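You operate a simulated robot arm through the tools that you are given. There is no shell and no other tool. Be economical: measure what you need, move in short steps, check, and stop when the job is done.

Carry out the task below with a simulated two-armed robot. There is one attempt and no reset: what you move stays moved.

Task
Take the steel shim and put it on the top of the grey bench. Take the silver pad and leave it on the black gasket on the top of the brown bench. Fetch the metal block from the top of the low platform and set it on the top of the brown bench. Pick up the oil bottle with one hand, pass it to the other hand and put it on the top of the low platform. Put one of the stubby bolts from the top of the brown bench on the cream tile. Put the orange pliers on the folder. The order is free. Set down upright: oil bottle, stubby bolt.

Only the result counts: the job must be done as asked and must still hold three seconds after the hand-in. Knocking over, shifting, dropping, spilling or breaking anything else fails it.

Robot
Two 7-joint arms with two-finger parallel grippers on one trunk, on a base that drives. Base frame: it is fixed to the floor where the robot stands at the start and does not move with it; the origin is under the middle of the robot, x ahead of it, y to its left, z up. Readings come in mm, rad, newtons and seconds.
The left shoulder is at the start at [124, 171, 1162], the right one opposite. With the tool pointing down near the work surface each hand reaches from about 100 to 760 mm from the robot's upright axis, wherever it stands, measured 20 degrees to its own side. Places, roughly: black gasket [6750, -1500, 750]; cream tile [6000, -1250, 750]; folder (31x23x1 cm) [5200, -1600, 800]; metal block [7750, -4000, 500]; oil bottle [6250, -2500, 750]; orange pliers (20x6x2 cm) [3200, -1000, 800]; silver pad (6x6x5 cm) [8200, -4100, 500]; steel shim [500, -250, 500]; stubby bolt (5x5x6 cm) [6200, -1300, 800]; top of the brown bench [6300, -1300, 800]; top of the grey bench [-800, 2100, 800]; top of the low platform [8000, -4700, 500]. Payload 4.4 kg a hand.
Tool frame (each hand has its own): the origin (TCP) lies between the finger pads and is the grasp point; the fingertips stand 23 mm ahead of it; z points along the fingers, y is the line along which they close. The gripper opens to 94 mm. The fingers are 38 mm wide and 10 mm thick; the gripper's body (54 by 96 mm) begins 39 mm behind the TCP.
Orientation is that of the tool frame in the base frame, as a unit quaternion [x, y, z, w]. With the fingers straight down and closing along the base's y, the tool's x points along the base's -x, its y along +y and its z along -z.

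Tools
- The arms move only by the tool jog_arm. It takes "left_increments", "right_increments" or both (then of equal length, played together; a hand with none holds still); each is a list of rows, each a list of 3 entries, a list of its own where there are three numbers: the shift along the tool's x, y, z in mm, then the turn, a rotation vector about the tool's x, y, z in rad, then the opening, from 0 (shut) to 1 (fully open). In form: [[[x, y, z], [wx, wy, wz], jaw], ...]. A call has 1 to 20 rows; each row shifts and turns the commanded pose from where the row before left it, along the tool's axes as they then stand. Each row takes 0.2 s and may step no farther than 50 mm and 0.15 rad from the row before; otherwise, or with a gripper value out of range, the whole call is refused. A pose out of reach is approached as far as the arm can. The call stops where the force on the tool passes 40 N (or 10 N more than at its start, if that is more) or the arm is blocked; 0.2 s more then pass. The fingers move at their own pace (about 72 mm/s each) and stop on an object; they squeeze with about 28 N. The grip force told is the motor's: it shows also when the fingers shut on nothing. Time passes only in rows, and 0.2 s behind the last, so rows that do not move let the fingers close. It gives the time, the measured TCP pose, the force on the tool (base axes), the opening and the grip force at its end, in the units of the frame above (readings bear some noise), with the torque about the TCP (base axes, N m) and any sound that the robot's microphone picked up.
- Cameras (640 x 400 px; columns grow to the right, rows downward): "scene" is now at [217.5, -34.8, 1277.5]; the picture's right is [-0.48, -0.88, 0.00], its down [-0.70, 0.38, -0.60] and it looks along [0.53, -0.29, -0.80] (base axes); focal length 276 px, centre (320, 200). "left" rides on the left gripper at [87, -16, -74] in its tool frame; the picture's right is [0.18, 0.98, 0.00], its down [-0.58, 0.11, -0.81] and it looks along [-0.79, 0.15, 0.59] (tool axes); focal length 243 px, centre (320, 200). "right" rides on the right gripper at [86, 16, -74] in its tool frame; the picture's right is [-0.18, 0.98, 0.00], its down [-0.58, -0.11, -0.81] and it looks along [-0.79, -0.15, 0.59] (tool axes); focal length 243 px, centre (320, 200).
- get_image(camera): a new picture of that camera. The clock stands still meanwhile.
- raise_lower(by): slides the trunk up (or, below 0, down) by that many mm; the arms and the scene camera ride with it, the base frame stays. It gives what a move gives, with no picture.
- drive_base(legs): drives the robot by 1 to 6 legs, each [ahead, left, turn to the left] in mm, mm and rad, along the robot's own axes; the way and the turn of a leg run together, so that a leg with both is an arc; at most 1500 mm and 3.142 rad a leg. The arms and the cameras ride along, it lands a little off, and it stops where it bumps. It gives what a move gives.
- aim_head(pan, tilt): turns the head with the scene camera to pan (to the left, within 1.396 rad either way) and tilt (down, from -0.506 to 1.204), counted from straight ahead of the robot. It gives what a move gives.
- probe_pixels(camera, pixels): for up to 12 pixels [column, row] of the newest picture of that camera ("zoom" is the newest enlarged one), the place [x, y, z] in the base frame of the surface seen there, good to about 3 mm. The clock stands still meanwhile.
- enlarge(camera, box): a new picture of the part [left, top, right, bottom] of that camera's present view, enlarged. The clock stands still meanwhile.
- job_done(): hands the job in; it is judged then, once.

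Work in short steps. Measure before you move; look again where a grasp or a placing could have gone wrong, and mend it. You have 131 turns and 154 pictures in all, those below and enlarged ones among them. Open the grippers and draw the arms clear of the work before you hand the job in, unless the task says otherwise.

The tools are called after "Request:" as a command line: name --argument value ..., lists and objects as JSON in quotes. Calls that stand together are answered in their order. jog_arm: Moves the arms, as the interface text tells. Its arguments: {"type":"object","properties":{"left_increments":{"type":"array"},"right_increments":{"type":"array"}},"required":[]} The other tools are called the same way: raise_lower (by) slides the trunk up or down; drive_base (legs) drives the base; aim_head (pan, tilt) turns the head that bears the scene camera; get_image (camera) takes a picture; probe_pixels (camera, pixels) gives the place of the surface under pixels of a picture; enlarge (camera, box) takes an enlarged picture of a part of a camera's view; job_done () hands the job in.

At the start:

```text
time: 0.0
left_eef_pos: [594.1, -60.2, 890.3]
left_tcp_rot: [-0.001, 1.0, 0.0, 0.0]
left_force: [1.1, 0.1, -0.2]
left_moment: [0.01, -0.02, 0.0]
left_width: 93.9
left_grasp_force: 0.0
right_eef_pos: [466.9, -432.4, 903.0]
right_tcp_rot: [0.0, 1.0, 0.0, 0.0]
right_force: [-0.5, 0.6, -0.6]
right_moment: [-0.03, -0.05, -0.02]
right_width: 93.8
right_grasp_force: 0.0
trunk travel left (down, up): [-175.0, 213.0]
robot x, y, heading: [1.3, -0.6, -0.006]
head pan, tilt: [-0.499, 0.929]
```

scene: 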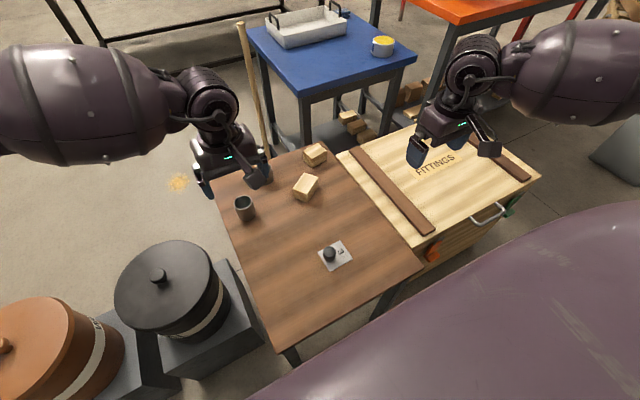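
right: 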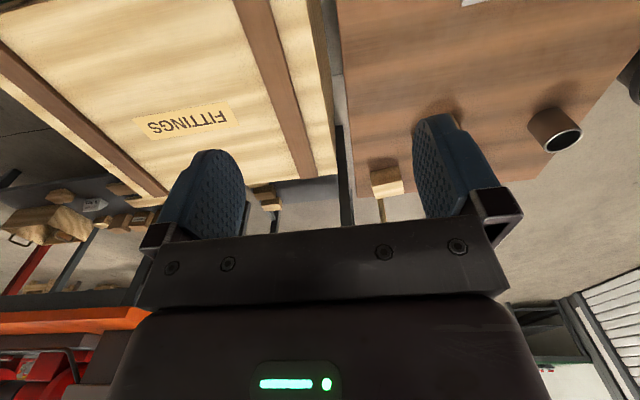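
left: 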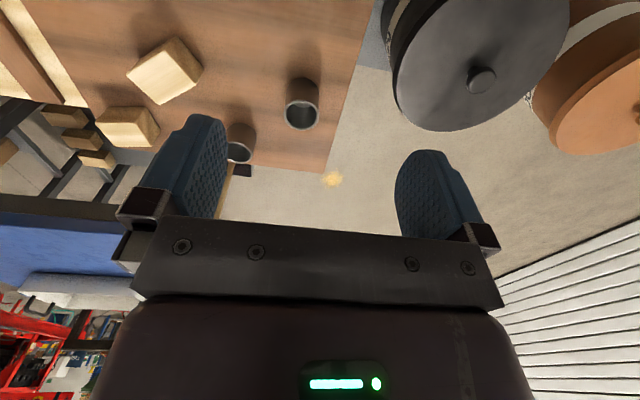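

The picture shows a small metal plate with a dark knob near (335,255), probably the steel shim. I enlarge it.

Request:
enlarge --camera "scene" --box '[280, 215, 390, 285]'

Request:
probe_pixels --camera "scene" --pixels '[[330, 253], [348, 260], [320, 257], [337, 242], [352, 256], [328, 269], [300, 250], [245, 208], [400, 210]]'

```text
5.71 times, centred on (335, 250) of scene
```

zoom: 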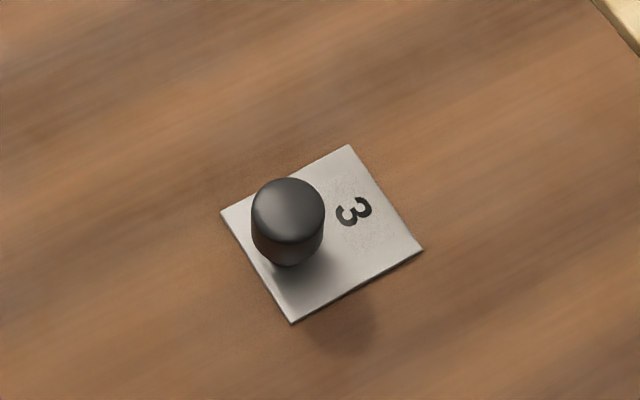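

```text
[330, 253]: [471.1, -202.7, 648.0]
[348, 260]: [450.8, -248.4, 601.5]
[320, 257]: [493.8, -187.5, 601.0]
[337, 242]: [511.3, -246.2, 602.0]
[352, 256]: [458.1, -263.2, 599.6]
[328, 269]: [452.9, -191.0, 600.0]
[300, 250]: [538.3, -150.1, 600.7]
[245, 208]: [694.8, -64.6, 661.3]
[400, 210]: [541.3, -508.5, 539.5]
```

The shim is a thin plate (z≈600) with a knob up to 648. I measure the knob and corners.

Request:
probe_pixels --camera "zoom" --pixels '[[288, 205], [257, 210], [320, 210], [288, 182], [288, 258], [225, 213], [349, 150], [418, 249], [291, 318], [290, 225], [288, 245]]'

Request:
get_image --camera "right"

```text
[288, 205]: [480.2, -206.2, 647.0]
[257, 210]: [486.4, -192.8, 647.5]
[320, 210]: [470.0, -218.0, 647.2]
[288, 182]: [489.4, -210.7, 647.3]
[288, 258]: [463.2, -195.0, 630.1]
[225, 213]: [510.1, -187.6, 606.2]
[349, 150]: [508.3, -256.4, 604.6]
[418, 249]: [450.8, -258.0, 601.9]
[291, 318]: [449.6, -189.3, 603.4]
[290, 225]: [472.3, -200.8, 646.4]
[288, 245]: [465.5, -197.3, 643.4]
```

```text
149 pictures are left
```

right: 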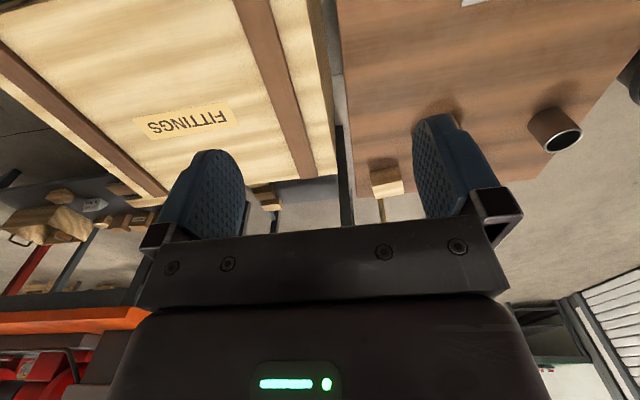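

The knob is centred at about (478,-204), 30 mm wide, with its top at 647. I bring the right hand over it and move the left hand out of its way.

Request:
jog_arm --right_increments '[[[0, 0, 0], [0, 0, 0], 1], [[0, 0, 0], [0, 0, 0], 1], [[0, 45, 0], [0, 0, 0], 1], [[0, 45, 0], [0, 0, 0], 1], [[0, 45, 0], [0, 0, 0], 1], [[0, 45, 0], [0, 0, 0], 1], [[-11, 48, 0], [0, 0, 0], 1], [[0, 0, 45], [0, 0, 0], 1], [[0, 0, 45], [0, 0, 0], 1], [[0, 0, 45], [0, 0, 0], 1], [[0, 0, 0], [0, 0, 0], 1]]' --left_increments '[[[0, 45, 0], [0, 0, 0], 1], [[0, 45, 0], [0, 0, 0], 1], [[0, 45, 0], [0, 0, 0], 1], [[0, 45, 0], [0, 0, 0], 1], [[0, 0, 0], [0, 0, 0], 1], [[0, 0, 0], [0, 0, 0], 1], [[0, 0, 0], [0, 0, 0], 1], [[0, 0, 0], [0, 0, 0], 1], [[0, 0, 0], [0, 0, 0], 1], [[0, 0, 0], [0, 0, 0], 1], [[0, 0, 0], [0, 0, 0], 1]]'

```text
time: 2.4
left_eef_pos: [593.3, 119.4, 890.3]
left_tcp_rot: [0.0, 1.0, 0.0, 0.001]
left_force: [0.5, -0.2, 0.5]
left_moment: [0.0, 0.0, -0.01]
left_width: 94.2
left_grasp_force: 0.1
right_eef_pos: [476.4, -203.9, 768.3]
right_tcp_rot: [-0.001, 1.0, 0.0, 0.0]
right_force: [0.0, 0.2, 0.2]
right_moment: [-0.02, 0.02, 0.01]
right_width: 94.1
right_grasp_force: 0.0
trunk travel left (down, up): [-175.0, 213.0]
robot x, y, heading: [-0.3, 0.5, -0.004]
head pan, tilt: [-0.499, 0.929]
```

The right hand is above the knob at z 768. I descend to 630, close and lift a little.

Request:
jog_arm --right_increments '[[[0, 0, 45], [0, 0, 0], 1], [[0, 0, 45], [0, 0, 0], 1], [[-1, 0, 30], [0, 0, 0], 1], [[0, 0, 17], [0, 0, 0], 1], [[0, 0, 0], [0, 0, 0], 1], [[0, 0, 0], [0, 0, 0], 0], [[0, 0, 0], [0, 0, 0], 0], [[0, 0, 0], [0, 0, 0], 0], [[0, 0, 0], [0, 0, 0], 0], [[0, 0, -20], [0, 0, 0], 0], [[0, 0, -40], [0, 0, 0], 0], [[0, 0, 0], [0, 0, 0], 0]]'

Request:
get_image --camera "scene"

```text
time: 5.0
left_eef_pos: [592.6, 119.9, 889.9]
left_tcp_rot: [-0.001, 1.0, 0.001, 0.0]
left_force: [0.2, 0.3, 0.2]
left_moment: [0.03, 0.01, 0.01]
left_width: 93.9
left_grasp_force: 0.2
right_eef_pos: [479.2, -204.0, 691.2]
right_tcp_rot: [0.0, 1.0, 0.0, -0.001]
right_force: [0.0, -0.4, -0.8]
right_moment: [0.0, -0.03, -0.03]
right_width: 31.6
right_grasp_force: 28.2
trunk travel left (down, up): [-175.0, 213.0]
robot x, y, heading: [-1.8, -1.5, 0.002]
head pan, tilt: [-0.499, 0.929]
```

```text
148 pictures are left
```

scene: 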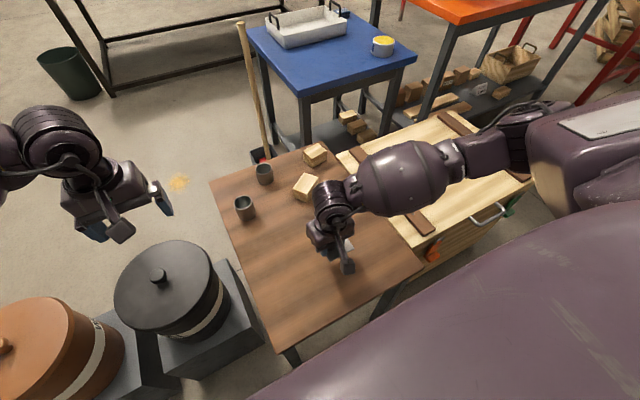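

The shim is held (width 31.6 mm, 28 N). I raise both hands and draw them in, then look to the left for the grey bench.

Request:
jog_arm --right_increments '[[[0, 0, -45], [0, 0, 0], 0], [[0, 0, -45], [0, 0, 0], 0], [[0, 0, -45], [0, 0, 0], 0], [[0, 0, -45], [0, 0, 0], 0], [[0, 0, -45], [0, 0, 0], 0], [[45, 0, 0], [0, 0, 0], 0], [[45, 0, 0], [0, 0, 0], 0], [[40, 0, 0], [0, 0, 0], 0], [[0, 0, 0], [0, 0, 0], 0]]' --left_increments '[[[45, 20, -10], [0, 0, 0], 1], [[45, 20, -10], [0, 0, 0], 1], [[45, 20, -10], [0, 0, 0], 1], [[45, 20, 0], [0, 0, 0], 1], [[45, 0, 0], [0, 0, 0], 1], [[0, 0, 0], [0, 0, 0], 1], [[0, 0, 0], [0, 0, 0], 1], [[0, 0, 0], [0, 0, 0], 1], [[0, 0, 0], [0, 0, 0], 1]]'

Request:
aim_head --pan 1.39 --tilt 0.5

Request:
get_image --camera "scene"

Request:
aim_head --pan 0.4 --tilt 0.6

Request:
get_image --camera "scene"

Request:
aim_head --pan -0.5 --tilt 0.2

Request:
get_image --camera "scene"

```text
refused: row 1 steps farther than a row can; nothing moved
```

```text
time: 6.9
left_eef_pos: [593.1, 119.6, 890.1]
left_tcp_rot: [0.0, 1.0, 0.0, -0.001]
left_force: [0.8, 0.1, -0.6]
left_moment: [-0.04, 0.01, 0.0]
left_width: 94.0
left_grasp_force: 0.0
right_eef_pos: [478.3, -203.2, 691.3]
right_tcp_rot: [0.0, 1.0, -0.001, 0.0]
right_force: [1.0, -0.3, -2.1]
right_moment: [0.03, 0.01, 0.0]
right_width: 32.0
right_grasp_force: 28.3
trunk travel left (down, up): [-175.0, 213.0]
robot x, y, heading: [1.8, -1.5, 0.006]
head pan, tilt: [1.389, 0.499]
```

```text
147 pictures are left
```

scene: 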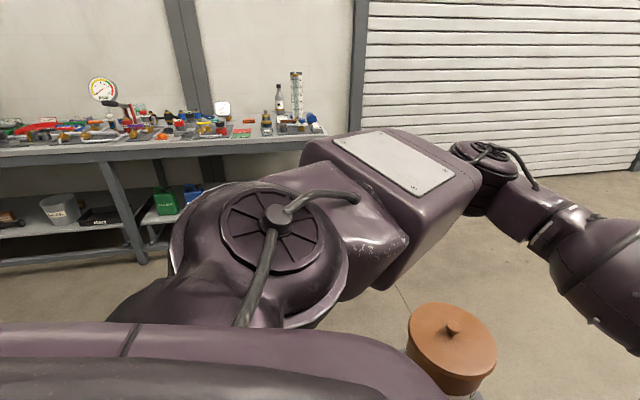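

```text
time: 8.1
left_eef_pos: [593.1, 120.4, 888.7]
left_tcp_rot: [-0.001, 1.0, 0.0, 0.0]
left_force: [0.1, 0.0, 0.7]
left_moment: [0.0, -0.02, -0.01]
left_width: 93.8
left_grasp_force: 0.0
right_eef_pos: [479.7, -204.3, 691.8]
right_tcp_rot: [0.0, 1.0, 0.0, 0.0]
right_force: [0.4, 0.6, -0.6]
right_moment: [0.02, 0.01, 0.03]
right_width: 32.0
right_grasp_force: 28.2
trunk travel left (down, up): [-175.0, 213.0]
robot x, y, heading: [-0.1, -0.1, -0.002]
head pan, tilt: [0.4, 0.6]
```

```text
146 pictures are left
```

scene: 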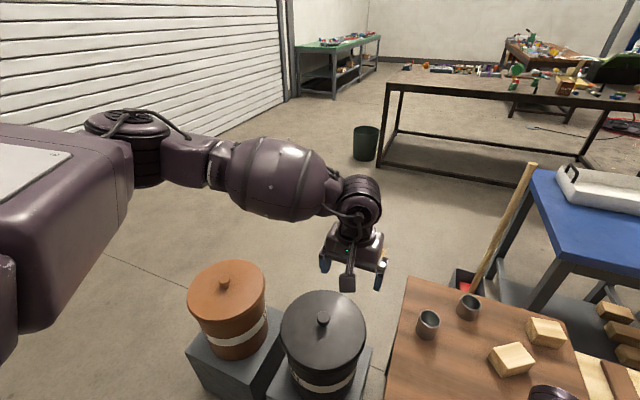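

```text
time: 9.3
left_eef_pos: [592.4, 119.3, 890.2]
left_tcp_rot: [-0.001, 1.0, 0.0, 0.0]
left_force: [-0.3, -0.2, 0.7]
left_moment: [0.0, 0.03, -0.02]
left_width: 93.9
left_grasp_force: 0.0
right_eef_pos: [479.0, -204.0, 692.6]
right_tcp_rot: [0.0, 1.0, 0.0, 0.001]
right_force: [0.0, -0.2, -1.8]
right_moment: [0.01, 0.0, 0.0]
right_width: 32.1
right_grasp_force: 28.1
trunk travel left (down, up): [-175.0, 213.0]
robot x, y, heading: [1.3, 0.6, 0.003]
head pan, tilt: [-0.499, 0.201]
```

```text
145 pictures are left
```

scene: 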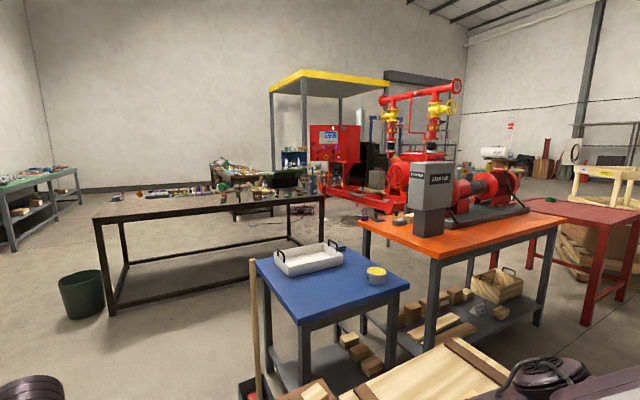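

The row steps were too large, so the hands have not moved. I repeat the lift and retraction with shorter ones.

Request:
jog_arm --right_increments '[[[0, 0, -45], [0, 0, 0], 0], [[0, 0, -45], [0, 0, 0], 0], [[0, 0, -45], [0, 0, 0], 0], [[0, 0, -45], [0, 0, 0], 0], [[0, 0, -45], [0, 0, 0], 0], [[45, 0, 0], [0, 0, 0], 0], [[45, 0, 0], [0, 0, 0], 0], [[40, 0, 0], [0, 0, 0], 0], [[0, 0, 0], [0, 0, 0], 0]]' --left_increments '[[[40, 20, -10], [0, 0, 0], 1], [[40, 20, -10], [0, 0, 0], 1], [[40, 20, -10], [0, 0, 0], 1], [[40, 20, 0], [0, 0, 0], 1], [[45, 0, 0], [0, 0, 0], 1], [[40, 0, 0], [0, 0, 0], 1], [[0, 0, 0], [0, 0, 0], 1], [[0, 0, 0], [0, 0, 0], 1], [[0, 0, 0], [0, 0, 0], 1]]'

Request:
aim_head --pan -1.39 --tilt 0.6

Request:
get_image --camera "scene"

Request:
aim_head --pan 0.9 --tilt 0.8

Request:
get_image --camera "scene"

```text
time: 11.3
left_eef_pos: [422.4, 201.1, 919.5]
left_tcp_rot: [-0.001, 1.0, 0.001, -0.001]
left_force: [0.0, 0.2, -0.7]
left_moment: [-0.02, -0.02, -0.01]
left_width: 94.2
left_grasp_force: 0.1
left hand out of reach, approached as far as the arm can: row 5, 6
right_eef_pos: [400.0, -198.4, 898.5]
right_tcp_rot: [0.0, 1.0, 0.0, -0.001]
right_force: [-0.4, -0.4, -1.2]
right_moment: [0.01, -0.02, -0.01]
right_width: 31.7
right_grasp_force: 27.4
right hand out of reach, approached as far as the arm can: row 7, 8
trunk travel left (down, up): [-175.0, 213.0]
robot x, y, heading: [2.1, 1.0, -0.002]
head pan, tilt: [-0.499, 0.201]
```

```text
time: 12.5
left_eef_pos: [421.3, 199.8, 919.7]
left_tcp_rot: [-0.002, 1.0, 0.001, -0.001]
left_force: [0.0, -0.5, 0.6]
left_moment: [0.01, 0.01, -0.01]
left_width: 94.0
left_grasp_force: 0.1
right_eef_pos: [399.3, -200.1, 899.0]
right_tcp_rot: [0.001, 1.0, -0.001, -0.001]
right_force: [-0.4, 0.7, -1.6]
right_moment: [0.0, -0.04, 0.01]
right_width: 32.1
right_grasp_force: 28.8
trunk travel left (down, up): [-175.0, 213.0]
robot x, y, heading: [-4.0, 1.4, -0.003]
head pan, tilt: [-1.389, 0.6]
```

```text
144 pictures are left
```

scene: 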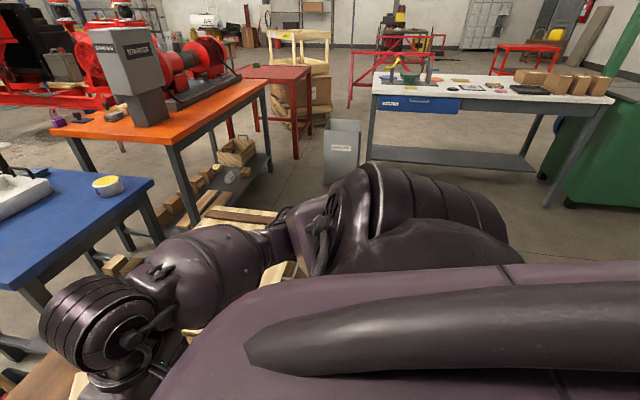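

```text
time: 14.6
left_eef_pos: [420.1, 200.7, 919.4]
left_tcp_rot: [-0.001, 1.0, 0.0, 0.001]
left_force: [-0.5, 0.5, 0.0]
left_moment: [0.02, -0.04, -0.01]
left_width: 94.0
left_grasp_force: 0.1
right_eef_pos: [400.1, -198.4, 899.5]
right_tcp_rot: [0.0, 1.0, 0.0, -0.001]
right_force: [0.1, -0.7, -1.1]
right_moment: [-0.03, -0.02, 0.02]
right_width: 32.0
right_grasp_force: 28.3
trunk travel left (down, up): [-175.0, 213.0]
robot x, y, heading: [-0.7, 0.9, -0.0]
head pan, tilt: [0.901, 0.799]
```

```text
143 pictures are left
```

scene: 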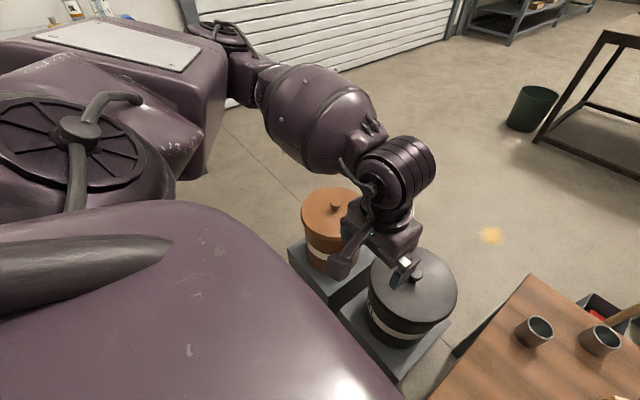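

I measure the pots and floor obstacles around the robot.

Request:
probe_pixels --camera "scene" --pixels '[[330, 215], [415, 278], [290, 248], [340, 330], [400, 375], [345, 300], [305, 215], [200, 185]]'

Request:
aim_head --pan 1.39 --tilt 0.3

Request:
get_image --camera "scene"

Request:
probe_pixels --camera "scene" --pixels '[[319, 210], [280, 212], [240, 222], [100, 230], [30, 235], [10, 230], [2, 240], [225, 213], [240, 215]]'

```text
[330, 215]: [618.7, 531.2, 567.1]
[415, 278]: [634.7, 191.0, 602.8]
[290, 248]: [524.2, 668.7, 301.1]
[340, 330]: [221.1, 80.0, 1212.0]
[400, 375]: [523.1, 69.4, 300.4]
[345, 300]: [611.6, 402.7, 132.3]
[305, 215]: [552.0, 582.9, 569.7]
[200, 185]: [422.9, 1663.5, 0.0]
```

```text
time: 15.6
left_eef_pos: [422.3, 200.6, 919.6]
left_tcp_rot: [-0.001, 1.0, 0.001, 0.0]
left_force: [-0.1, -0.3, 0.5]
left_moment: [0.02, 0.0, 0.0]
left_width: 94.1
left_grasp_force: 0.1
right_eef_pos: [401.0, -198.6, 899.1]
right_tcp_rot: [0.001, 1.0, -0.001, -0.001]
right_force: [0.3, 0.5, -1.9]
right_moment: [0.03, 0.01, 0.04]
right_width: 31.9
right_grasp_force: 28.2
trunk travel left (down, up): [-175.0, 213.0]
robot x, y, heading: [-0.3, 0.4, -0.003]
head pan, tilt: [1.389, 0.3]
```

```text
142 pictures are left
```

scene: 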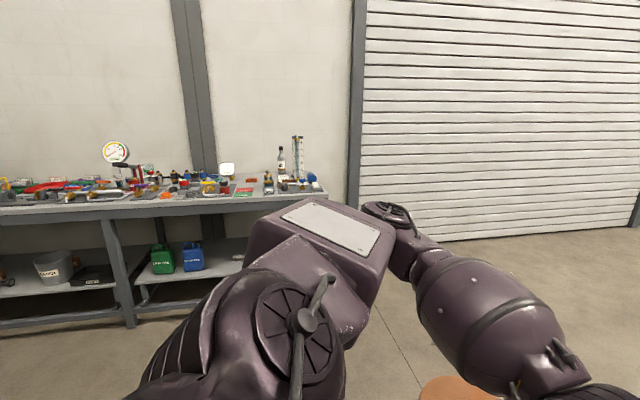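

```text
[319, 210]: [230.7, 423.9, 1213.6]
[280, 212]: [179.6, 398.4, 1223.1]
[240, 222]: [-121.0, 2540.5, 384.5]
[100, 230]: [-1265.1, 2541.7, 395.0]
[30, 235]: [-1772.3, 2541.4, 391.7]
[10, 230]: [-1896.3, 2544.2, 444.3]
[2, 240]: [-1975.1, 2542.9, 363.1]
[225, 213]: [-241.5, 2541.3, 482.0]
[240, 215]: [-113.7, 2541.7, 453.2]
```

I probe the bench top itself.

Request:
probe_pixels --camera "scene" --pixels '[[325, 190], [300, 190], [255, 193], [200, 197], [150, 201], [100, 200], [60, 200], [20, 206], [5, 206], [250, 203], [220, 195], [40, 201]]'

Request:
enlarge --camera "scene" --box '[0, 130, 340, 230]'

```text
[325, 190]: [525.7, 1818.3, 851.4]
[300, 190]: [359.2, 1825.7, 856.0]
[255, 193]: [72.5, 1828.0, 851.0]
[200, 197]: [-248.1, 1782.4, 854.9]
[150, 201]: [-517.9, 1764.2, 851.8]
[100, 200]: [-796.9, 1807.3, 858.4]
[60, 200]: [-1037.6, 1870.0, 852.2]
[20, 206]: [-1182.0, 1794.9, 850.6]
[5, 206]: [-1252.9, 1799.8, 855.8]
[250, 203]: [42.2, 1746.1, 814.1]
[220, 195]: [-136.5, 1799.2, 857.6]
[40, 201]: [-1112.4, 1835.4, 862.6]
```

```text
1.88 times, centred on (170, 180) of scene
```

zoom: 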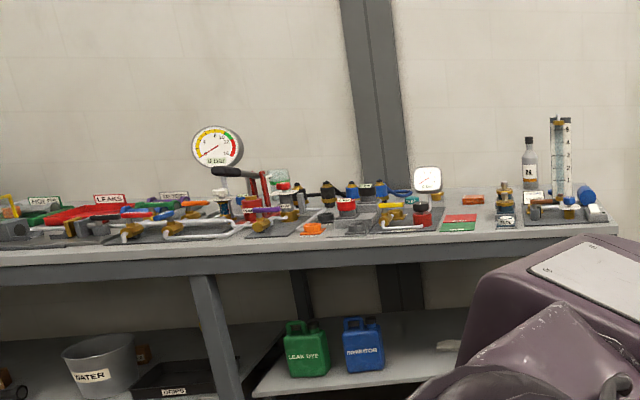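

Bench top is at z≈851 with its front edge at y≈1745, and there is a clear patch around x≈100. I turn left and drive most of the way.

Request:
drive_base --legs '[[0, 0, 1.5708], [900, 60, 0]]'

Request:
aim_head --pan -0.2 --tilt 0.5

Request:
get_image --camera "scene"

```text
time: 24.2
left_eef_pos: [-272.2, 1319.3, 919.3]
left_tcp_rot: [0.712, -0.703, -0.001, 0.001]
left_force: [0.2, 0.1, 0.3]
left_moment: [0.01, 0.01, 0.0]
left_width: 94.0
left_grasp_force: 0.0
right_eef_pos: [126.1, 1302.4, 899.1]
right_tcp_rot: [0.711, -0.703, 0.001, 0.001]
right_force: [-0.1, 0.4, -1.4]
right_moment: [0.02, 0.0, -0.02]
right_width: 31.9
right_grasp_force: 27.6
trunk travel left (down, up): [-175.0, 213.0]
robot x, y, heading: [-66.3, 898.0, 1.576]
head pan, tilt: [1.389, 0.3]
```

```text
time: 25.8
left_eef_pos: [-274.2, 1319.5, 919.3]
left_tcp_rot: [0.711, -0.703, 0.0, 0.0]
left_force: [1.3, -0.7, 0.1]
left_moment: [-0.02, -0.01, -0.01]
left_width: 93.9
left_grasp_force: 0.0
right_eef_pos: [127.0, 1301.5, 899.0]
right_tcp_rot: [0.711, -0.703, 0.0, 0.0]
right_force: [0.4, 1.4, -0.8]
right_moment: [0.02, 0.01, 0.01]
right_width: 31.6
right_grasp_force: 27.9
trunk travel left (down, up): [-175.0, 213.0]
robot x, y, heading: [-68.9, 900.2, 1.58]
head pan, tilt: [-0.201, 0.499]
```

```text
140 pictures are left
```

scene: 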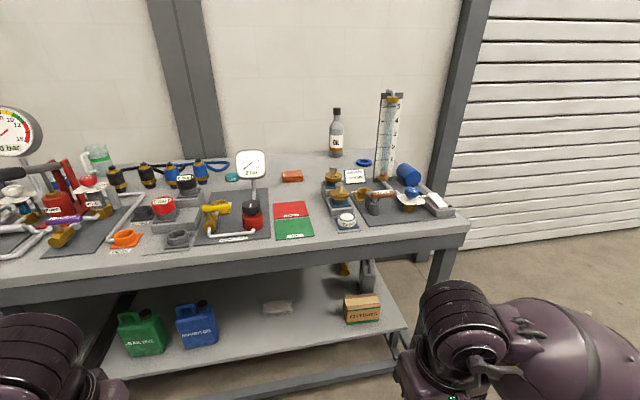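

There is free bench around the red and green cards near (290,190) and in front. I probe for the size of the free spots.

Request:
enlarge --camera "scene" --box '[220, 140, 480, 280]'

Request:
probe_pixels --camera "scene" --pixels '[[274, 204], [306, 202], [313, 237], [276, 240], [336, 232], [330, 213], [325, 240], [265, 190], [320, 190], [290, 195], [455, 225], [440, 217]]'

```text
2.46 times, centred on (350, 210) of scene
```

zoom: 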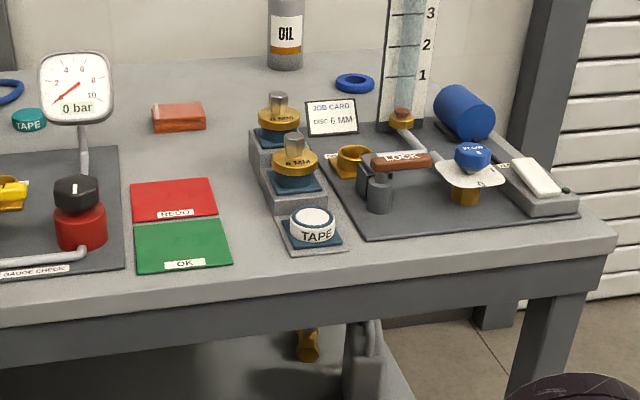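

```text
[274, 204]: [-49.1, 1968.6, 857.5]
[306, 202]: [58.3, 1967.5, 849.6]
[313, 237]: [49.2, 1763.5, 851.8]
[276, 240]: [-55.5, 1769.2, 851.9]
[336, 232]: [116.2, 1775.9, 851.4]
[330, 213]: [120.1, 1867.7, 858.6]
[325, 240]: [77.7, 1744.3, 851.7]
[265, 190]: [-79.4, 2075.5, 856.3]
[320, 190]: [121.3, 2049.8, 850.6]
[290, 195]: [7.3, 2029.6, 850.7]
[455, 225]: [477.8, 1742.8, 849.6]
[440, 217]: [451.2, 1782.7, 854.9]
```

I plan to set the shim behind the cards at about (40,2035). I check the neighbours' positions: gauge, orange block, weights.

Request:
probe_pixels --camera "zoom" --pixels '[[105, 85], [84, 140], [155, 128], [180, 130], [205, 125], [253, 133], [262, 110], [277, 100], [272, 180], [215, 180], [120, 155], [240, 130]]'

```text
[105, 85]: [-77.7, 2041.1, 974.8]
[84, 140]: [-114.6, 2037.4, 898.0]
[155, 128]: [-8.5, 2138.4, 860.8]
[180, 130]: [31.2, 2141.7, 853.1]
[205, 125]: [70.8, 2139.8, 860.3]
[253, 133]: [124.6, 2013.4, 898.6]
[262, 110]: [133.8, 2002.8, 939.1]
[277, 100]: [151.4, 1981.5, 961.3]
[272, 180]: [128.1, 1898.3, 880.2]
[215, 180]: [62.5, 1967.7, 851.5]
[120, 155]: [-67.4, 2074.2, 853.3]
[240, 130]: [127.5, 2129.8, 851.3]
```

The free patch is x -60..120, y 1975..2135. I raise the trunk so both hands clear the clutter and drive closer.

Request:
raise_lower --by 180

Request:
drive_base --legs '[[460, 110, -0.009]]'

Request:
aim_head --pan -0.3 --tilt 0.75

Request:
get_image --camera "scene"

```text
time: 27.8
left_eef_pos: [-272.8, 1318.8, 1098.6]
left_tcp_rot: [0.711, -0.703, 0.0, 0.0]
left_force: [0.4, -0.1, -0.6]
left_moment: [-0.03, 0.02, 0.0]
left_width: 94.1
left_grasp_force: 0.1
right_eef_pos: [126.9, 1303.0, 1078.7]
right_tcp_rot: [0.711, -0.703, 0.0, 0.0]
right_force: [-0.4, -0.3, -1.3]
right_moment: [-0.01, 0.01, 0.02]
right_width: 31.7
right_grasp_force: 27.9
trunk travel left (down, up): [-355.0, 33.0]
robot x, y, heading: [-70.6, 899.2, 1.581]
head pan, tilt: [-0.201, 0.499]
```

```text
time: 30.6
left_eef_pos: [-381.4, 1776.7, 1099.8]
left_tcp_rot: [0.708, -0.706, 0.0, 0.0]
left_force: [0.3, 0.4, 0.7]
left_moment: [0.03, 0.0, 0.03]
left_width: 93.8
left_grasp_force: 0.0
right_eef_pos: [17.9, 1755.8, 1079.6]
right_tcp_rot: [0.708, -0.706, 0.0, 0.001]
right_force: [0.0, -0.1, -1.7]
right_moment: [-0.07, -0.02, -0.01]
right_width: 32.0
right_grasp_force: 27.6
trunk travel left (down, up): [-355.0, 33.0]
robot x, y, heading: [-181.8, 1353.4, 1.572]
head pan, tilt: [-0.201, 0.499]
```

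```text
time: 31.4
left_eef_pos: [-381.7, 1775.2, 1099.4]
left_tcp_rot: [0.709, -0.706, -0.001, 0.0]
left_force: [-0.2, 0.8, 0.2]
left_moment: [0.01, 0.04, -0.08]
left_width: 94.2
left_grasp_force: 0.1
right_eef_pos: [17.0, 1755.4, 1079.0]
right_tcp_rot: [0.707, -0.707, 0.001, 0.001]
right_force: [-0.1, -0.1, -0.2]
right_moment: [-0.01, 0.0, 0.01]
right_width: 31.9
right_grasp_force: 28.2
trunk travel left (down, up): [-355.0, 33.0]
robot x, y, heading: [-185.3, 1356.8, 1.573]
head pan, tilt: [-0.3, 0.75]
```

```text
138 pictures are left
```

scene: 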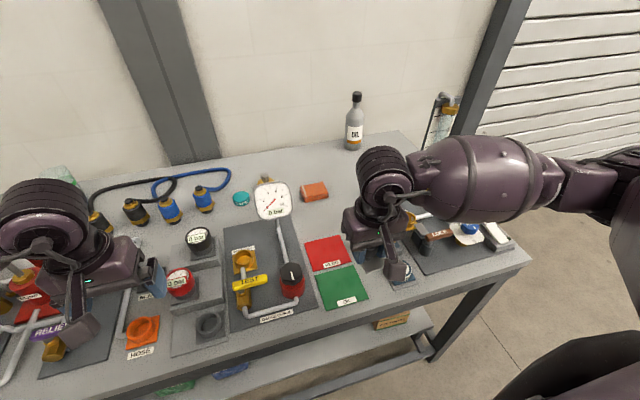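

The right hand is at (17,1756,1079). I move it 290 mm forward to y≈2047 and descend to z≈960, then look.

Request:
jog_arm --right_increments '[[[-48, 0, 0], [0, 0, 0], 0], [[-48, 0, 0], [0, 0, 0], 0], [[-48, 0, 0], [0, 0, 0], 0], [[-48, 0, 0], [0, 0, 0], 0], [[-48, 0, 0], [0, 0, 0], 0], [[-48, -3, 0], [0, 0, 0], 0], [[0, 0, 40], [0, 0, 0], 0], [[0, 0, 40], [0, 0, 0], 0], [[0, 0, 40], [0, 0, 0], 0], [[0, 0, 0], [0, 0, 0], 0]]'

Request:
get_image --camera "scene"

Request:
get_image --camera "right"

```text
time: 33.6
left_eef_pos: [-381.9, 1775.4, 1099.5]
left_tcp_rot: [0.709, -0.706, 0.0, 0.0]
left_force: [-0.7, -0.6, 0.4]
left_moment: [0.03, 0.0, 0.01]
left_width: 94.0
left_grasp_force: 0.1
right_eef_pos: [21.0, 2043.3, 958.5]
right_tcp_rot: [0.707, -0.707, 0.0, 0.0]
right_force: [-0.9, -0.3, -2.4]
right_moment: [0.03, 0.01, -0.02]
right_width: 31.7
right_grasp_force: 27.9
trunk travel left (down, up): [-355.0, 33.0]
robot x, y, heading: [-181.0, 1356.8, 1.573]
head pan, tilt: [-0.3, 0.75]
```

```text
137 pictures are left
```

scene: 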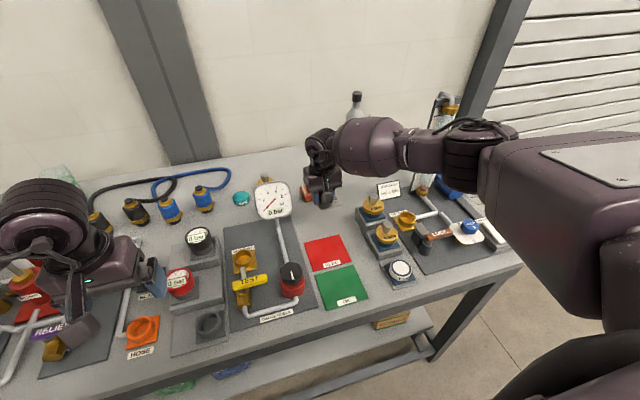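

```text
136 pictures are left
```

right: 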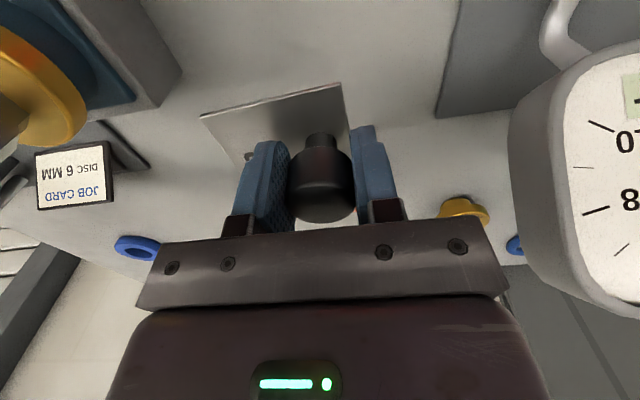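

Clearances look good on both sides. I descend slowly to contact near z≈882, then open part-way and rise.

Request:
jog_arm --right_increments '[[[0, 0, 35], [0, 0, 0], 0], [[0, 0, 25], [0, 0, 0], 0], [[0, 0, 10], [0, 0, 0], 0], [[0, 0, 4], [0, 0, 0], 0], [[0, 0, 3], [0, 0, 0], 0], [[0, 0, 0], [0, 0, 0], 0]]'

Request:
get_image --camera "right"

```text
time: 35.0
left_eef_pos: [-381.8, 1776.2, 1098.8]
left_tcp_rot: [0.709, -0.706, 0.0, 0.0]
left_force: [0.2, -0.9, 1.2]
left_moment: [-0.01, 0.01, 0.01]
left_width: 93.8
left_grasp_force: 0.0
right_eef_pos: [19.2, 2042.3, 883.6]
right_tcp_rot: [0.708, -0.706, 0.0, 0.0]
right_force: [1.3, -0.4, 4.9]
right_moment: [0.17, 0.0, -0.01]
right_width: 31.9
right_grasp_force: 28.2
trunk travel left (down, up): [-355.0, 33.0]
robot x, y, heading: [-181.5, 1354.4, 1.571]
head pan, tilt: [-0.3, 0.75]
```

```text
135 pictures are left
```

right: 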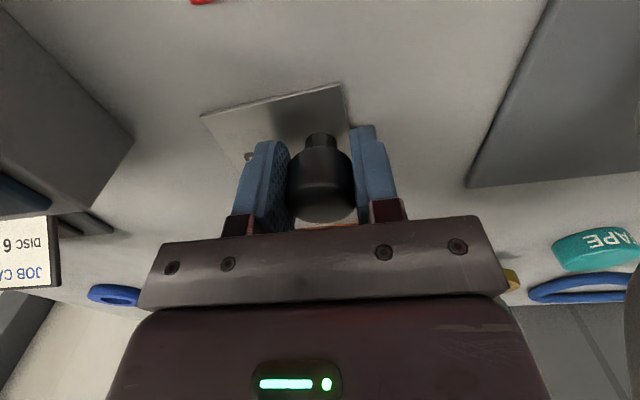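

Force rose to about 5 N, so it touches. I open part-way, rise straight up and retract.

Request:
jog_arm --right_increments '[[[0, 0, 0], [0, 0, 0], 0.6], [[0, 0, 0], [0, 0, 0], 0.6], [[0, 0, 0], [0, 0, 0], 0.6], [[0, 0, -20], [0, 0, 0], 0.6], [[0, 0, -40], [0, 0, 0], 0.6], [[0, 0, -45], [0, 0, 0], 0.6], [[0, 0, -45], [0, 0, 0], 0.6], [[0, 0, -45], [0, 0, 0], 0.6], [[45, 0, 0], [0, 0, 0], 0.6], [[45, 0, 0], [0, 0, 0], 0.6], [[45, 0, 0], [0, 0, 0], 0.6], [[45, 0, 0], [0, 0, 0], 0.6], [[45, 0, 0], [0, 0, 0], 0.6], [[45, 0, 0], [0, 0, 0], 0.6], [[0, 0, 0], [0, 0, 0], 0.6]]'

Request:
get_image --camera "scene"

```text
time: 38.2
left_eef_pos: [-382.8, 1775.9, 1099.4]
left_tcp_rot: [0.708, -0.707, -0.001, 0.0]
left_force: [0.5, 0.1, -0.1]
left_moment: [-0.02, -0.02, 0.0]
left_width: 93.8
left_grasp_force: 0.2
right_eef_pos: [19.8, 1774.7, 1077.4]
right_tcp_rot: [0.708, -0.707, 0.001, 0.0]
right_force: [-0.3, 0.0, -0.6]
right_moment: [0.0, -0.01, -0.01]
right_width: 56.5
right_grasp_force: 0.0
trunk travel left (down, up): [-355.0, 33.0]
robot x, y, heading: [-181.5, 1352.5, 1.577]
head pan, tilt: [-0.3, 0.75]
```

```text
134 pictures are left
```

scene: 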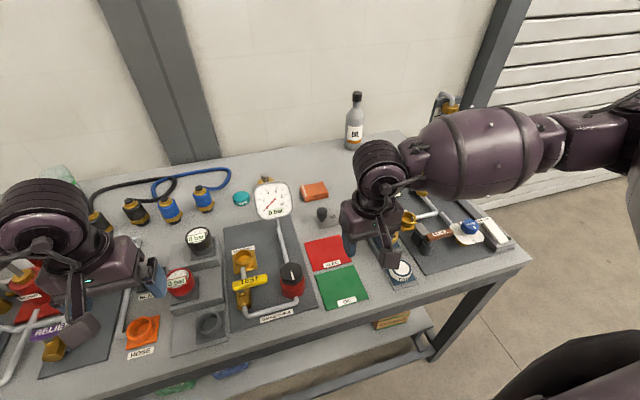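

The shim stands at (325,220) behind the red card. I verify with a zoom.

Request:
enlarge --camera "scene" --box '[270, 170, 390, 260]'

```text
4.44 times, centred on (330, 215) of scene
```

zoom: 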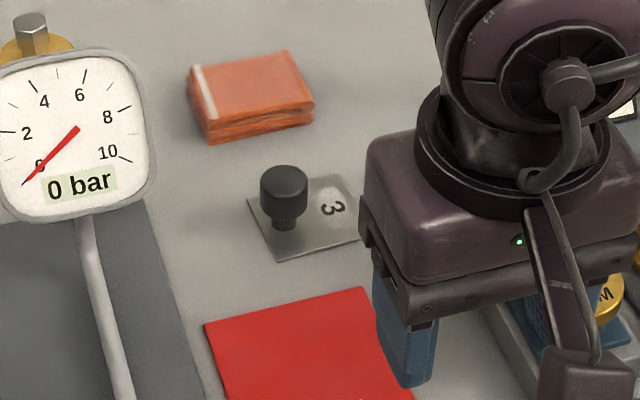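

The shim lies flat on the grey bench. I back off, turn to face +x, and survey the route.

Request:
drive_base --legs '[[-450, 0, 0], [0, 0, -1.577]]'

Request:
aim_head --pan -0.25 --tilt 0.2

Request:
get_image --camera "scene"

Request:
probe_pixels --camera "scene" --pixels '[[100, 220], [150, 220], [200, 240], [250, 240], [300, 240], [350, 230], [400, 240], [450, 240], [500, 240], [550, 240], [600, 240], [320, 300]]'

```text
time: 44.8
left_eef_pos: [242.0, 1099.7, 1099.9]
left_tcp_rot: [0.003, 1.0, 0.0, 0.0]
left_force: [-0.3, 0.8, 0.1]
left_moment: [0.03, 0.01, 0.01]
left_width: 94.0
left_grasp_force: 0.1
right_eef_pos: [238.2, 698.0, 1077.5]
right_tcp_rot: [0.003, 1.0, 0.0, -0.001]
right_force: [0.8, -0.2, -0.2]
right_moment: [-0.01, 0.01, 0.03]
right_width: 56.2
right_grasp_force: 0.1
trunk travel left (down, up): [-355.0, 33.0]
robot x, y, heading: [-183.3, 900.8, -0.008]
head pan, tilt: [-0.3, 0.75]
```

```text
time: 45.7
left_eef_pos: [243.4, 1100.4, 1099.2]
left_tcp_rot: [0.002, 1.0, -0.001, -0.001]
left_force: [-0.3, 0.5, -0.2]
left_moment: [0.01, 0.0, -0.02]
left_width: 93.9
left_grasp_force: 0.0
right_eef_pos: [238.5, 698.0, 1076.8]
right_tcp_rot: [0.003, 1.0, 0.0, -0.001]
right_force: [-0.4, 0.4, -0.9]
right_moment: [0.04, 0.0, 0.04]
right_width: 56.3
right_grasp_force: 0.0
trunk travel left (down, up): [-355.0, 33.0]
robot x, y, heading: [-182.7, 902.2, -0.008]
head pan, tilt: [-0.25, 0.201]
```

```text
132 pictures are left
```

scene: 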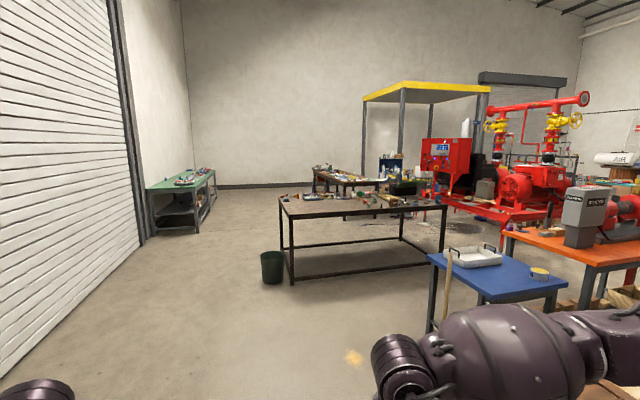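

```text
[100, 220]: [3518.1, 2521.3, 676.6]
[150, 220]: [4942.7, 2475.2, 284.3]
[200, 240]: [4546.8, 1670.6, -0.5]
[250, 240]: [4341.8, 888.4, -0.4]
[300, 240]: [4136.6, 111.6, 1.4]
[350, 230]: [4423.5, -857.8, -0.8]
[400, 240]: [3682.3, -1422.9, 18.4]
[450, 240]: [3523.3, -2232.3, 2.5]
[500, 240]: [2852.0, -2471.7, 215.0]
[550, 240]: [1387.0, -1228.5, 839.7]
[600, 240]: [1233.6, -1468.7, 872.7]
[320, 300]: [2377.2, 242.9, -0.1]
```

I probe the dark table and its surroundings with its corners.

Request:
probe_pixels --camera "scene" --pixels '[[290, 216], [445, 204], [281, 198], [340, 205], [400, 195], [292, 284], [430, 263], [281, 259], [436, 262], [563, 287], [345, 180], [208, 178]]'

Request:
enlarge --camera "scene" --box '[270, 150, 470, 290]'

```text
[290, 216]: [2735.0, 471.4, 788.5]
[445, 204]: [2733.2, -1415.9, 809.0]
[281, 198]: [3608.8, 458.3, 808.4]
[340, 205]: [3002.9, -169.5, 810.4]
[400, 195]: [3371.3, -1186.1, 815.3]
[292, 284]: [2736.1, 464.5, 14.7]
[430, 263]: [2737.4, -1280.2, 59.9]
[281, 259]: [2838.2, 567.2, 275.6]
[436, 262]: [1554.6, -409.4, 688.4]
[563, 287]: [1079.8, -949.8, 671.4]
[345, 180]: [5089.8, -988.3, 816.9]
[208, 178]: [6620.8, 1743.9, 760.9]
```

```text
2.86 times, centred on (370, 220) of scene
```

zoom: 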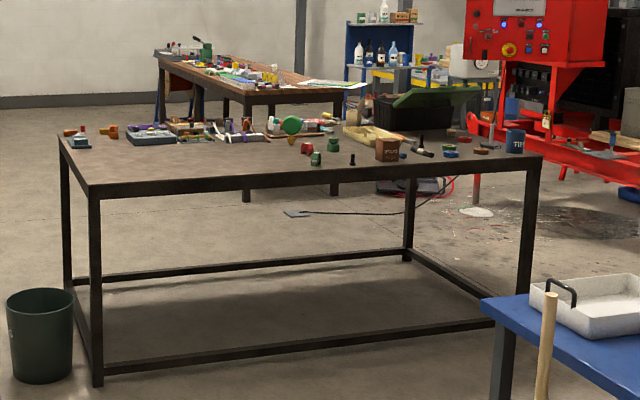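

The dark table spans x 2735–3610, y -1416..471, top at about 810. I go around its left end to the far side, where the later benches also are.

Request:
drive_base --legs '[[1500, 250, 0], [1500, 150, 0.008], [1150, 0, 0]]'

Request:
aim_head --pan -0.6 --tilt 0.35

Request:
get_image --camera "scene"

Request:
aim_head --pan -1.35 --tilt 0.5

Request:
get_image --camera "scene"

```text
refused: leg 1 is longer than a leg can be; nothing moved
```

```text
time: 46.6
left_eef_pos: [243.6, 1100.5, 1099.8]
left_tcp_rot: [0.002, 1.0, 0.0, 0.0]
left_force: [-0.7, -0.4, 1.0]
left_moment: [-0.01, 0.01, 0.01]
left_width: 94.0
left_grasp_force: 0.1
right_eef_pos: [239.1, 696.9, 1077.1]
right_tcp_rot: [0.003, 1.0, 0.0, -0.001]
right_force: [-0.3, 0.1, 0.9]
right_moment: [0.0, 0.04, 0.0]
right_width: 56.3
right_grasp_force: 0.0
trunk travel left (down, up): [-355.0, 33.0]
robot x, y, heading: [-181.4, 906.1, -0.008]
head pan, tilt: [-0.6, 0.351]
```

```text
130 pictures are left
```

scene: 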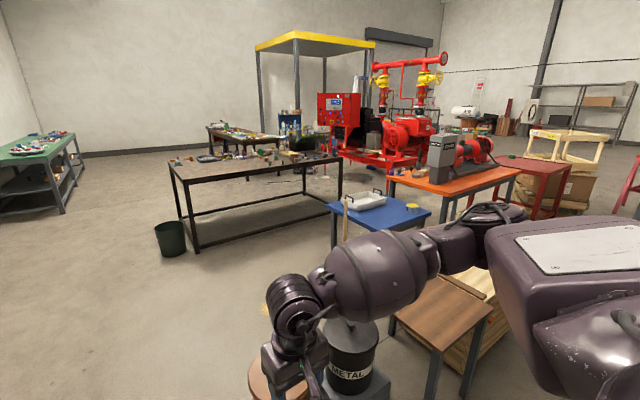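

```text
time: 47.7
left_eef_pos: [243.4, 1100.7, 1099.9]
left_tcp_rot: [0.003, 1.0, -0.001, 0.0]
left_force: [-0.4, 0.2, 0.3]
left_moment: [-0.01, -0.02, -0.02]
left_width: 93.7
left_grasp_force: 0.0
right_eef_pos: [238.4, 699.1, 1077.0]
right_tcp_rot: [0.003, 1.0, 0.0, -0.001]
right_force: [0.5, -0.4, 0.4]
right_moment: [0.01, 0.0, 0.0]
right_width: 56.7
right_grasp_force: 0.1
trunk travel left (down, up): [-355.0, 33.0]
robot x, y, heading: [-178.7, 903.3, -0.006]
head pan, tilt: [-1.349, 0.499]
```

```text
129 pictures are left
```

scene: 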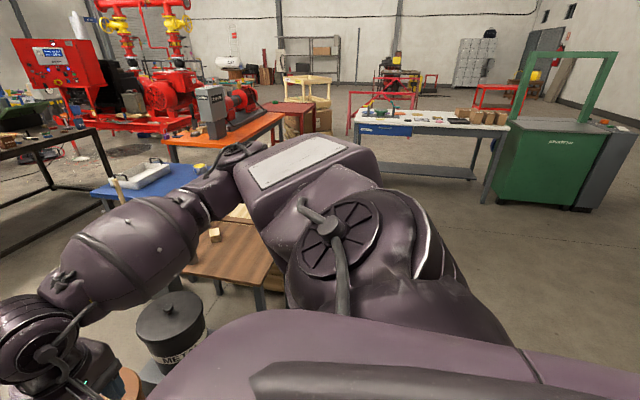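

The leg was just over 1500 mm. I repeat with shorter legs along the same way.

Request:
drive_base --legs '[[1400, 230, 0], [1400, 170, 0.008], [1400, 0, 0]]'

Request:
aim_head --pan -0.6 --tilt 0.35

Request:
get_image --camera "scene"

Request:
aim_head --pan -1.39 --tilt 0.4

Request:
get_image --camera "scene"

```text
time: 67.9
left_eef_pos: [4434.3, 1495.6, 1099.5]
left_tcp_rot: [0.001, 1.0, 0.0, 0.0]
left_force: [0.6, -0.4, 0.3]
left_moment: [0.05, 0.0, 0.02]
left_width: 93.9
left_grasp_force: 0.1
right_eef_pos: [4430.5, 1091.7, 1077.9]
right_tcp_rot: [0.003, 1.0, -0.001, -0.001]
right_force: [-0.8, -0.1, -0.4]
right_moment: [-0.02, 0.0, -0.04]
right_width: 56.1
right_grasp_force: 0.1
trunk travel left (down, up): [-355.0, 33.0]
robot x, y, heading: [4010.8, 1294.5, -0.007]
head pan, tilt: [-1.349, 0.499]
```

```text
time: 69.0
left_eef_pos: [4433.7, 1493.9, 1099.5]
left_tcp_rot: [0.002, 1.0, 0.0, 0.001]
left_force: [-1.0, 0.1, 0.0]
left_moment: [-0.01, 0.05, 0.02]
left_width: 94.0
left_grasp_force: 0.0
right_eef_pos: [4430.6, 1093.5, 1076.9]
right_tcp_rot: [0.002, 1.0, 0.0, -0.001]
right_force: [-0.4, -0.4, 0.9]
right_moment: [-0.02, -0.02, -0.01]
right_width: 56.4
right_grasp_force: 0.0
trunk travel left (down, up): [-355.0, 33.0]
robot x, y, heading: [4012.8, 1296.4, -0.001]
head pan, tilt: [-0.6, 0.351]
```

```text
128 pictures are left
```

scene: 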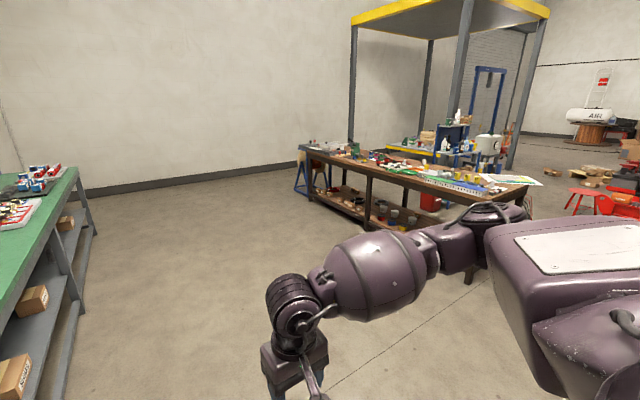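

```text
time: 70.1
left_eef_pos: [4434.3, 1495.4, 1099.6]
left_tcp_rot: [0.002, 1.0, 0.0, 0.0]
left_force: [0.0, 0.0, -0.2]
left_moment: [0.01, 0.02, -0.02]
left_width: 94.0
left_grasp_force: 0.1
right_eef_pos: [4431.0, 1092.1, 1076.5]
right_tcp_rot: [0.003, 1.0, 0.001, -0.001]
right_force: [0.3, 0.7, 0.9]
right_moment: [0.0, -0.04, 0.0]
right_width: 56.6
right_grasp_force: 0.0
trunk travel left (down, up): [-355.0, 33.0]
robot x, y, heading: [4007.8, 1298.0, -0.003]
head pan, tilt: [-1.389, 0.4]
```

```text
127 pictures are left
```

scene: 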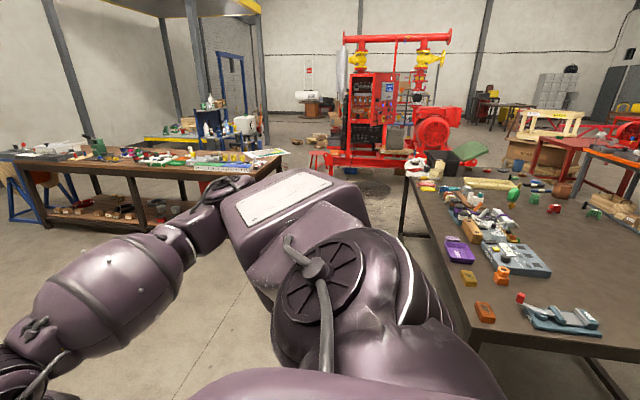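

I turn to face -y and drive down the corridor between the dark table and the brown bench, then look.

Request:
drive_base --legs '[[0, 0, -1.5708], [1200, 150, 0]]'

Request:
aim_head --pan -0.5 --tilt 0.45

Request:
get_image --camera "scene"

Request:
aim_head --pan 0.6 --tilt 0.35

Request:
get_image --camera "scene"

```text
time: 80.0
left_eef_pos: [4380.2, -309.5, 1098.3]
left_tcp_rot: [0.703, 0.712, 0.0, 0.0]
left_force: [0.2, 0.5, -0.4]
left_moment: [0.04, 0.02, 0.02]
left_width: 94.1
left_grasp_force: 0.0
right_eef_pos: [3978.3, -313.1, 1077.3]
right_tcp_rot: [0.703, 0.711, 0.0, -0.001]
right_force: [0.3, 0.6, 0.5]
right_moment: [0.0, 0.01, -0.02]
right_width: 56.4
right_grasp_force: 0.0
trunk travel left (down, up): [-355.0, 33.0]
robot x, y, heading: [4177.6, 108.6, -1.562]
head pan, tilt: [-1.389, 0.4]
```

```text
time: 81.2
left_eef_pos: [4381.2, -309.6, 1100.1]
left_tcp_rot: [0.702, 0.712, 0.0, 0.0]
left_force: [-0.5, 0.6, -0.3]
left_moment: [-0.02, -0.01, 0.01]
left_width: 94.1
left_grasp_force: 0.1
right_eef_pos: [3978.7, -312.8, 1077.3]
right_tcp_rot: [0.703, 0.711, 0.001, -0.001]
right_force: [-0.6, 0.4, 0.3]
right_moment: [-0.01, 0.0, 0.01]
right_width: 56.3
right_grasp_force: 0.2
trunk travel left (down, up): [-355.0, 33.0]
robot x, y, heading: [4173.9, 107.6, -1.566]
head pan, tilt: [-0.499, 0.45]
```

```text
126 pictures are left
```

scene: 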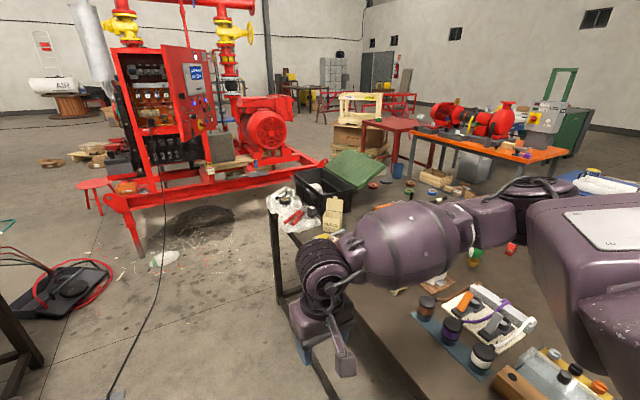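

```text
time: 82.5
left_eef_pos: [4380.3, -309.2, 1100.2]
left_tcp_rot: [0.703, 0.712, 0.0, 0.0]
left_force: [0.0, 0.4, 0.1]
left_moment: [0.0, 0.01, 0.0]
left_width: 93.8
left_grasp_force: 0.0
right_eef_pos: [3977.9, -313.0, 1076.1]
right_tcp_rot: [0.703, 0.711, 0.001, -0.001]
right_force: [0.1, -0.4, -0.1]
right_moment: [-0.05, -0.03, 0.03]
right_width: 56.3
right_grasp_force: 0.0
trunk travel left (down, up): [-355.0, 33.0]
robot x, y, heading: [4174.1, 107.4, -1.563]
head pan, tilt: [0.6, 0.351]
```

```text
125 pictures are left
```

scene: 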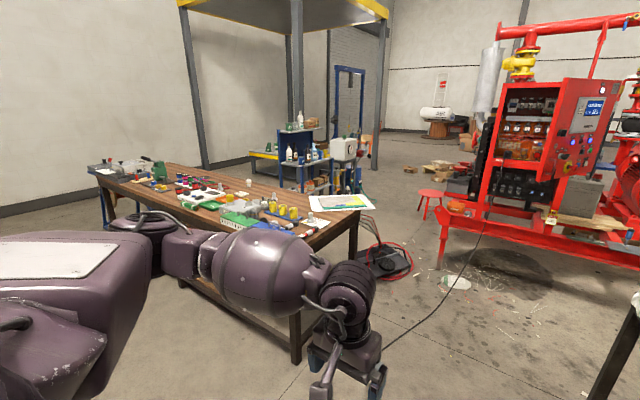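

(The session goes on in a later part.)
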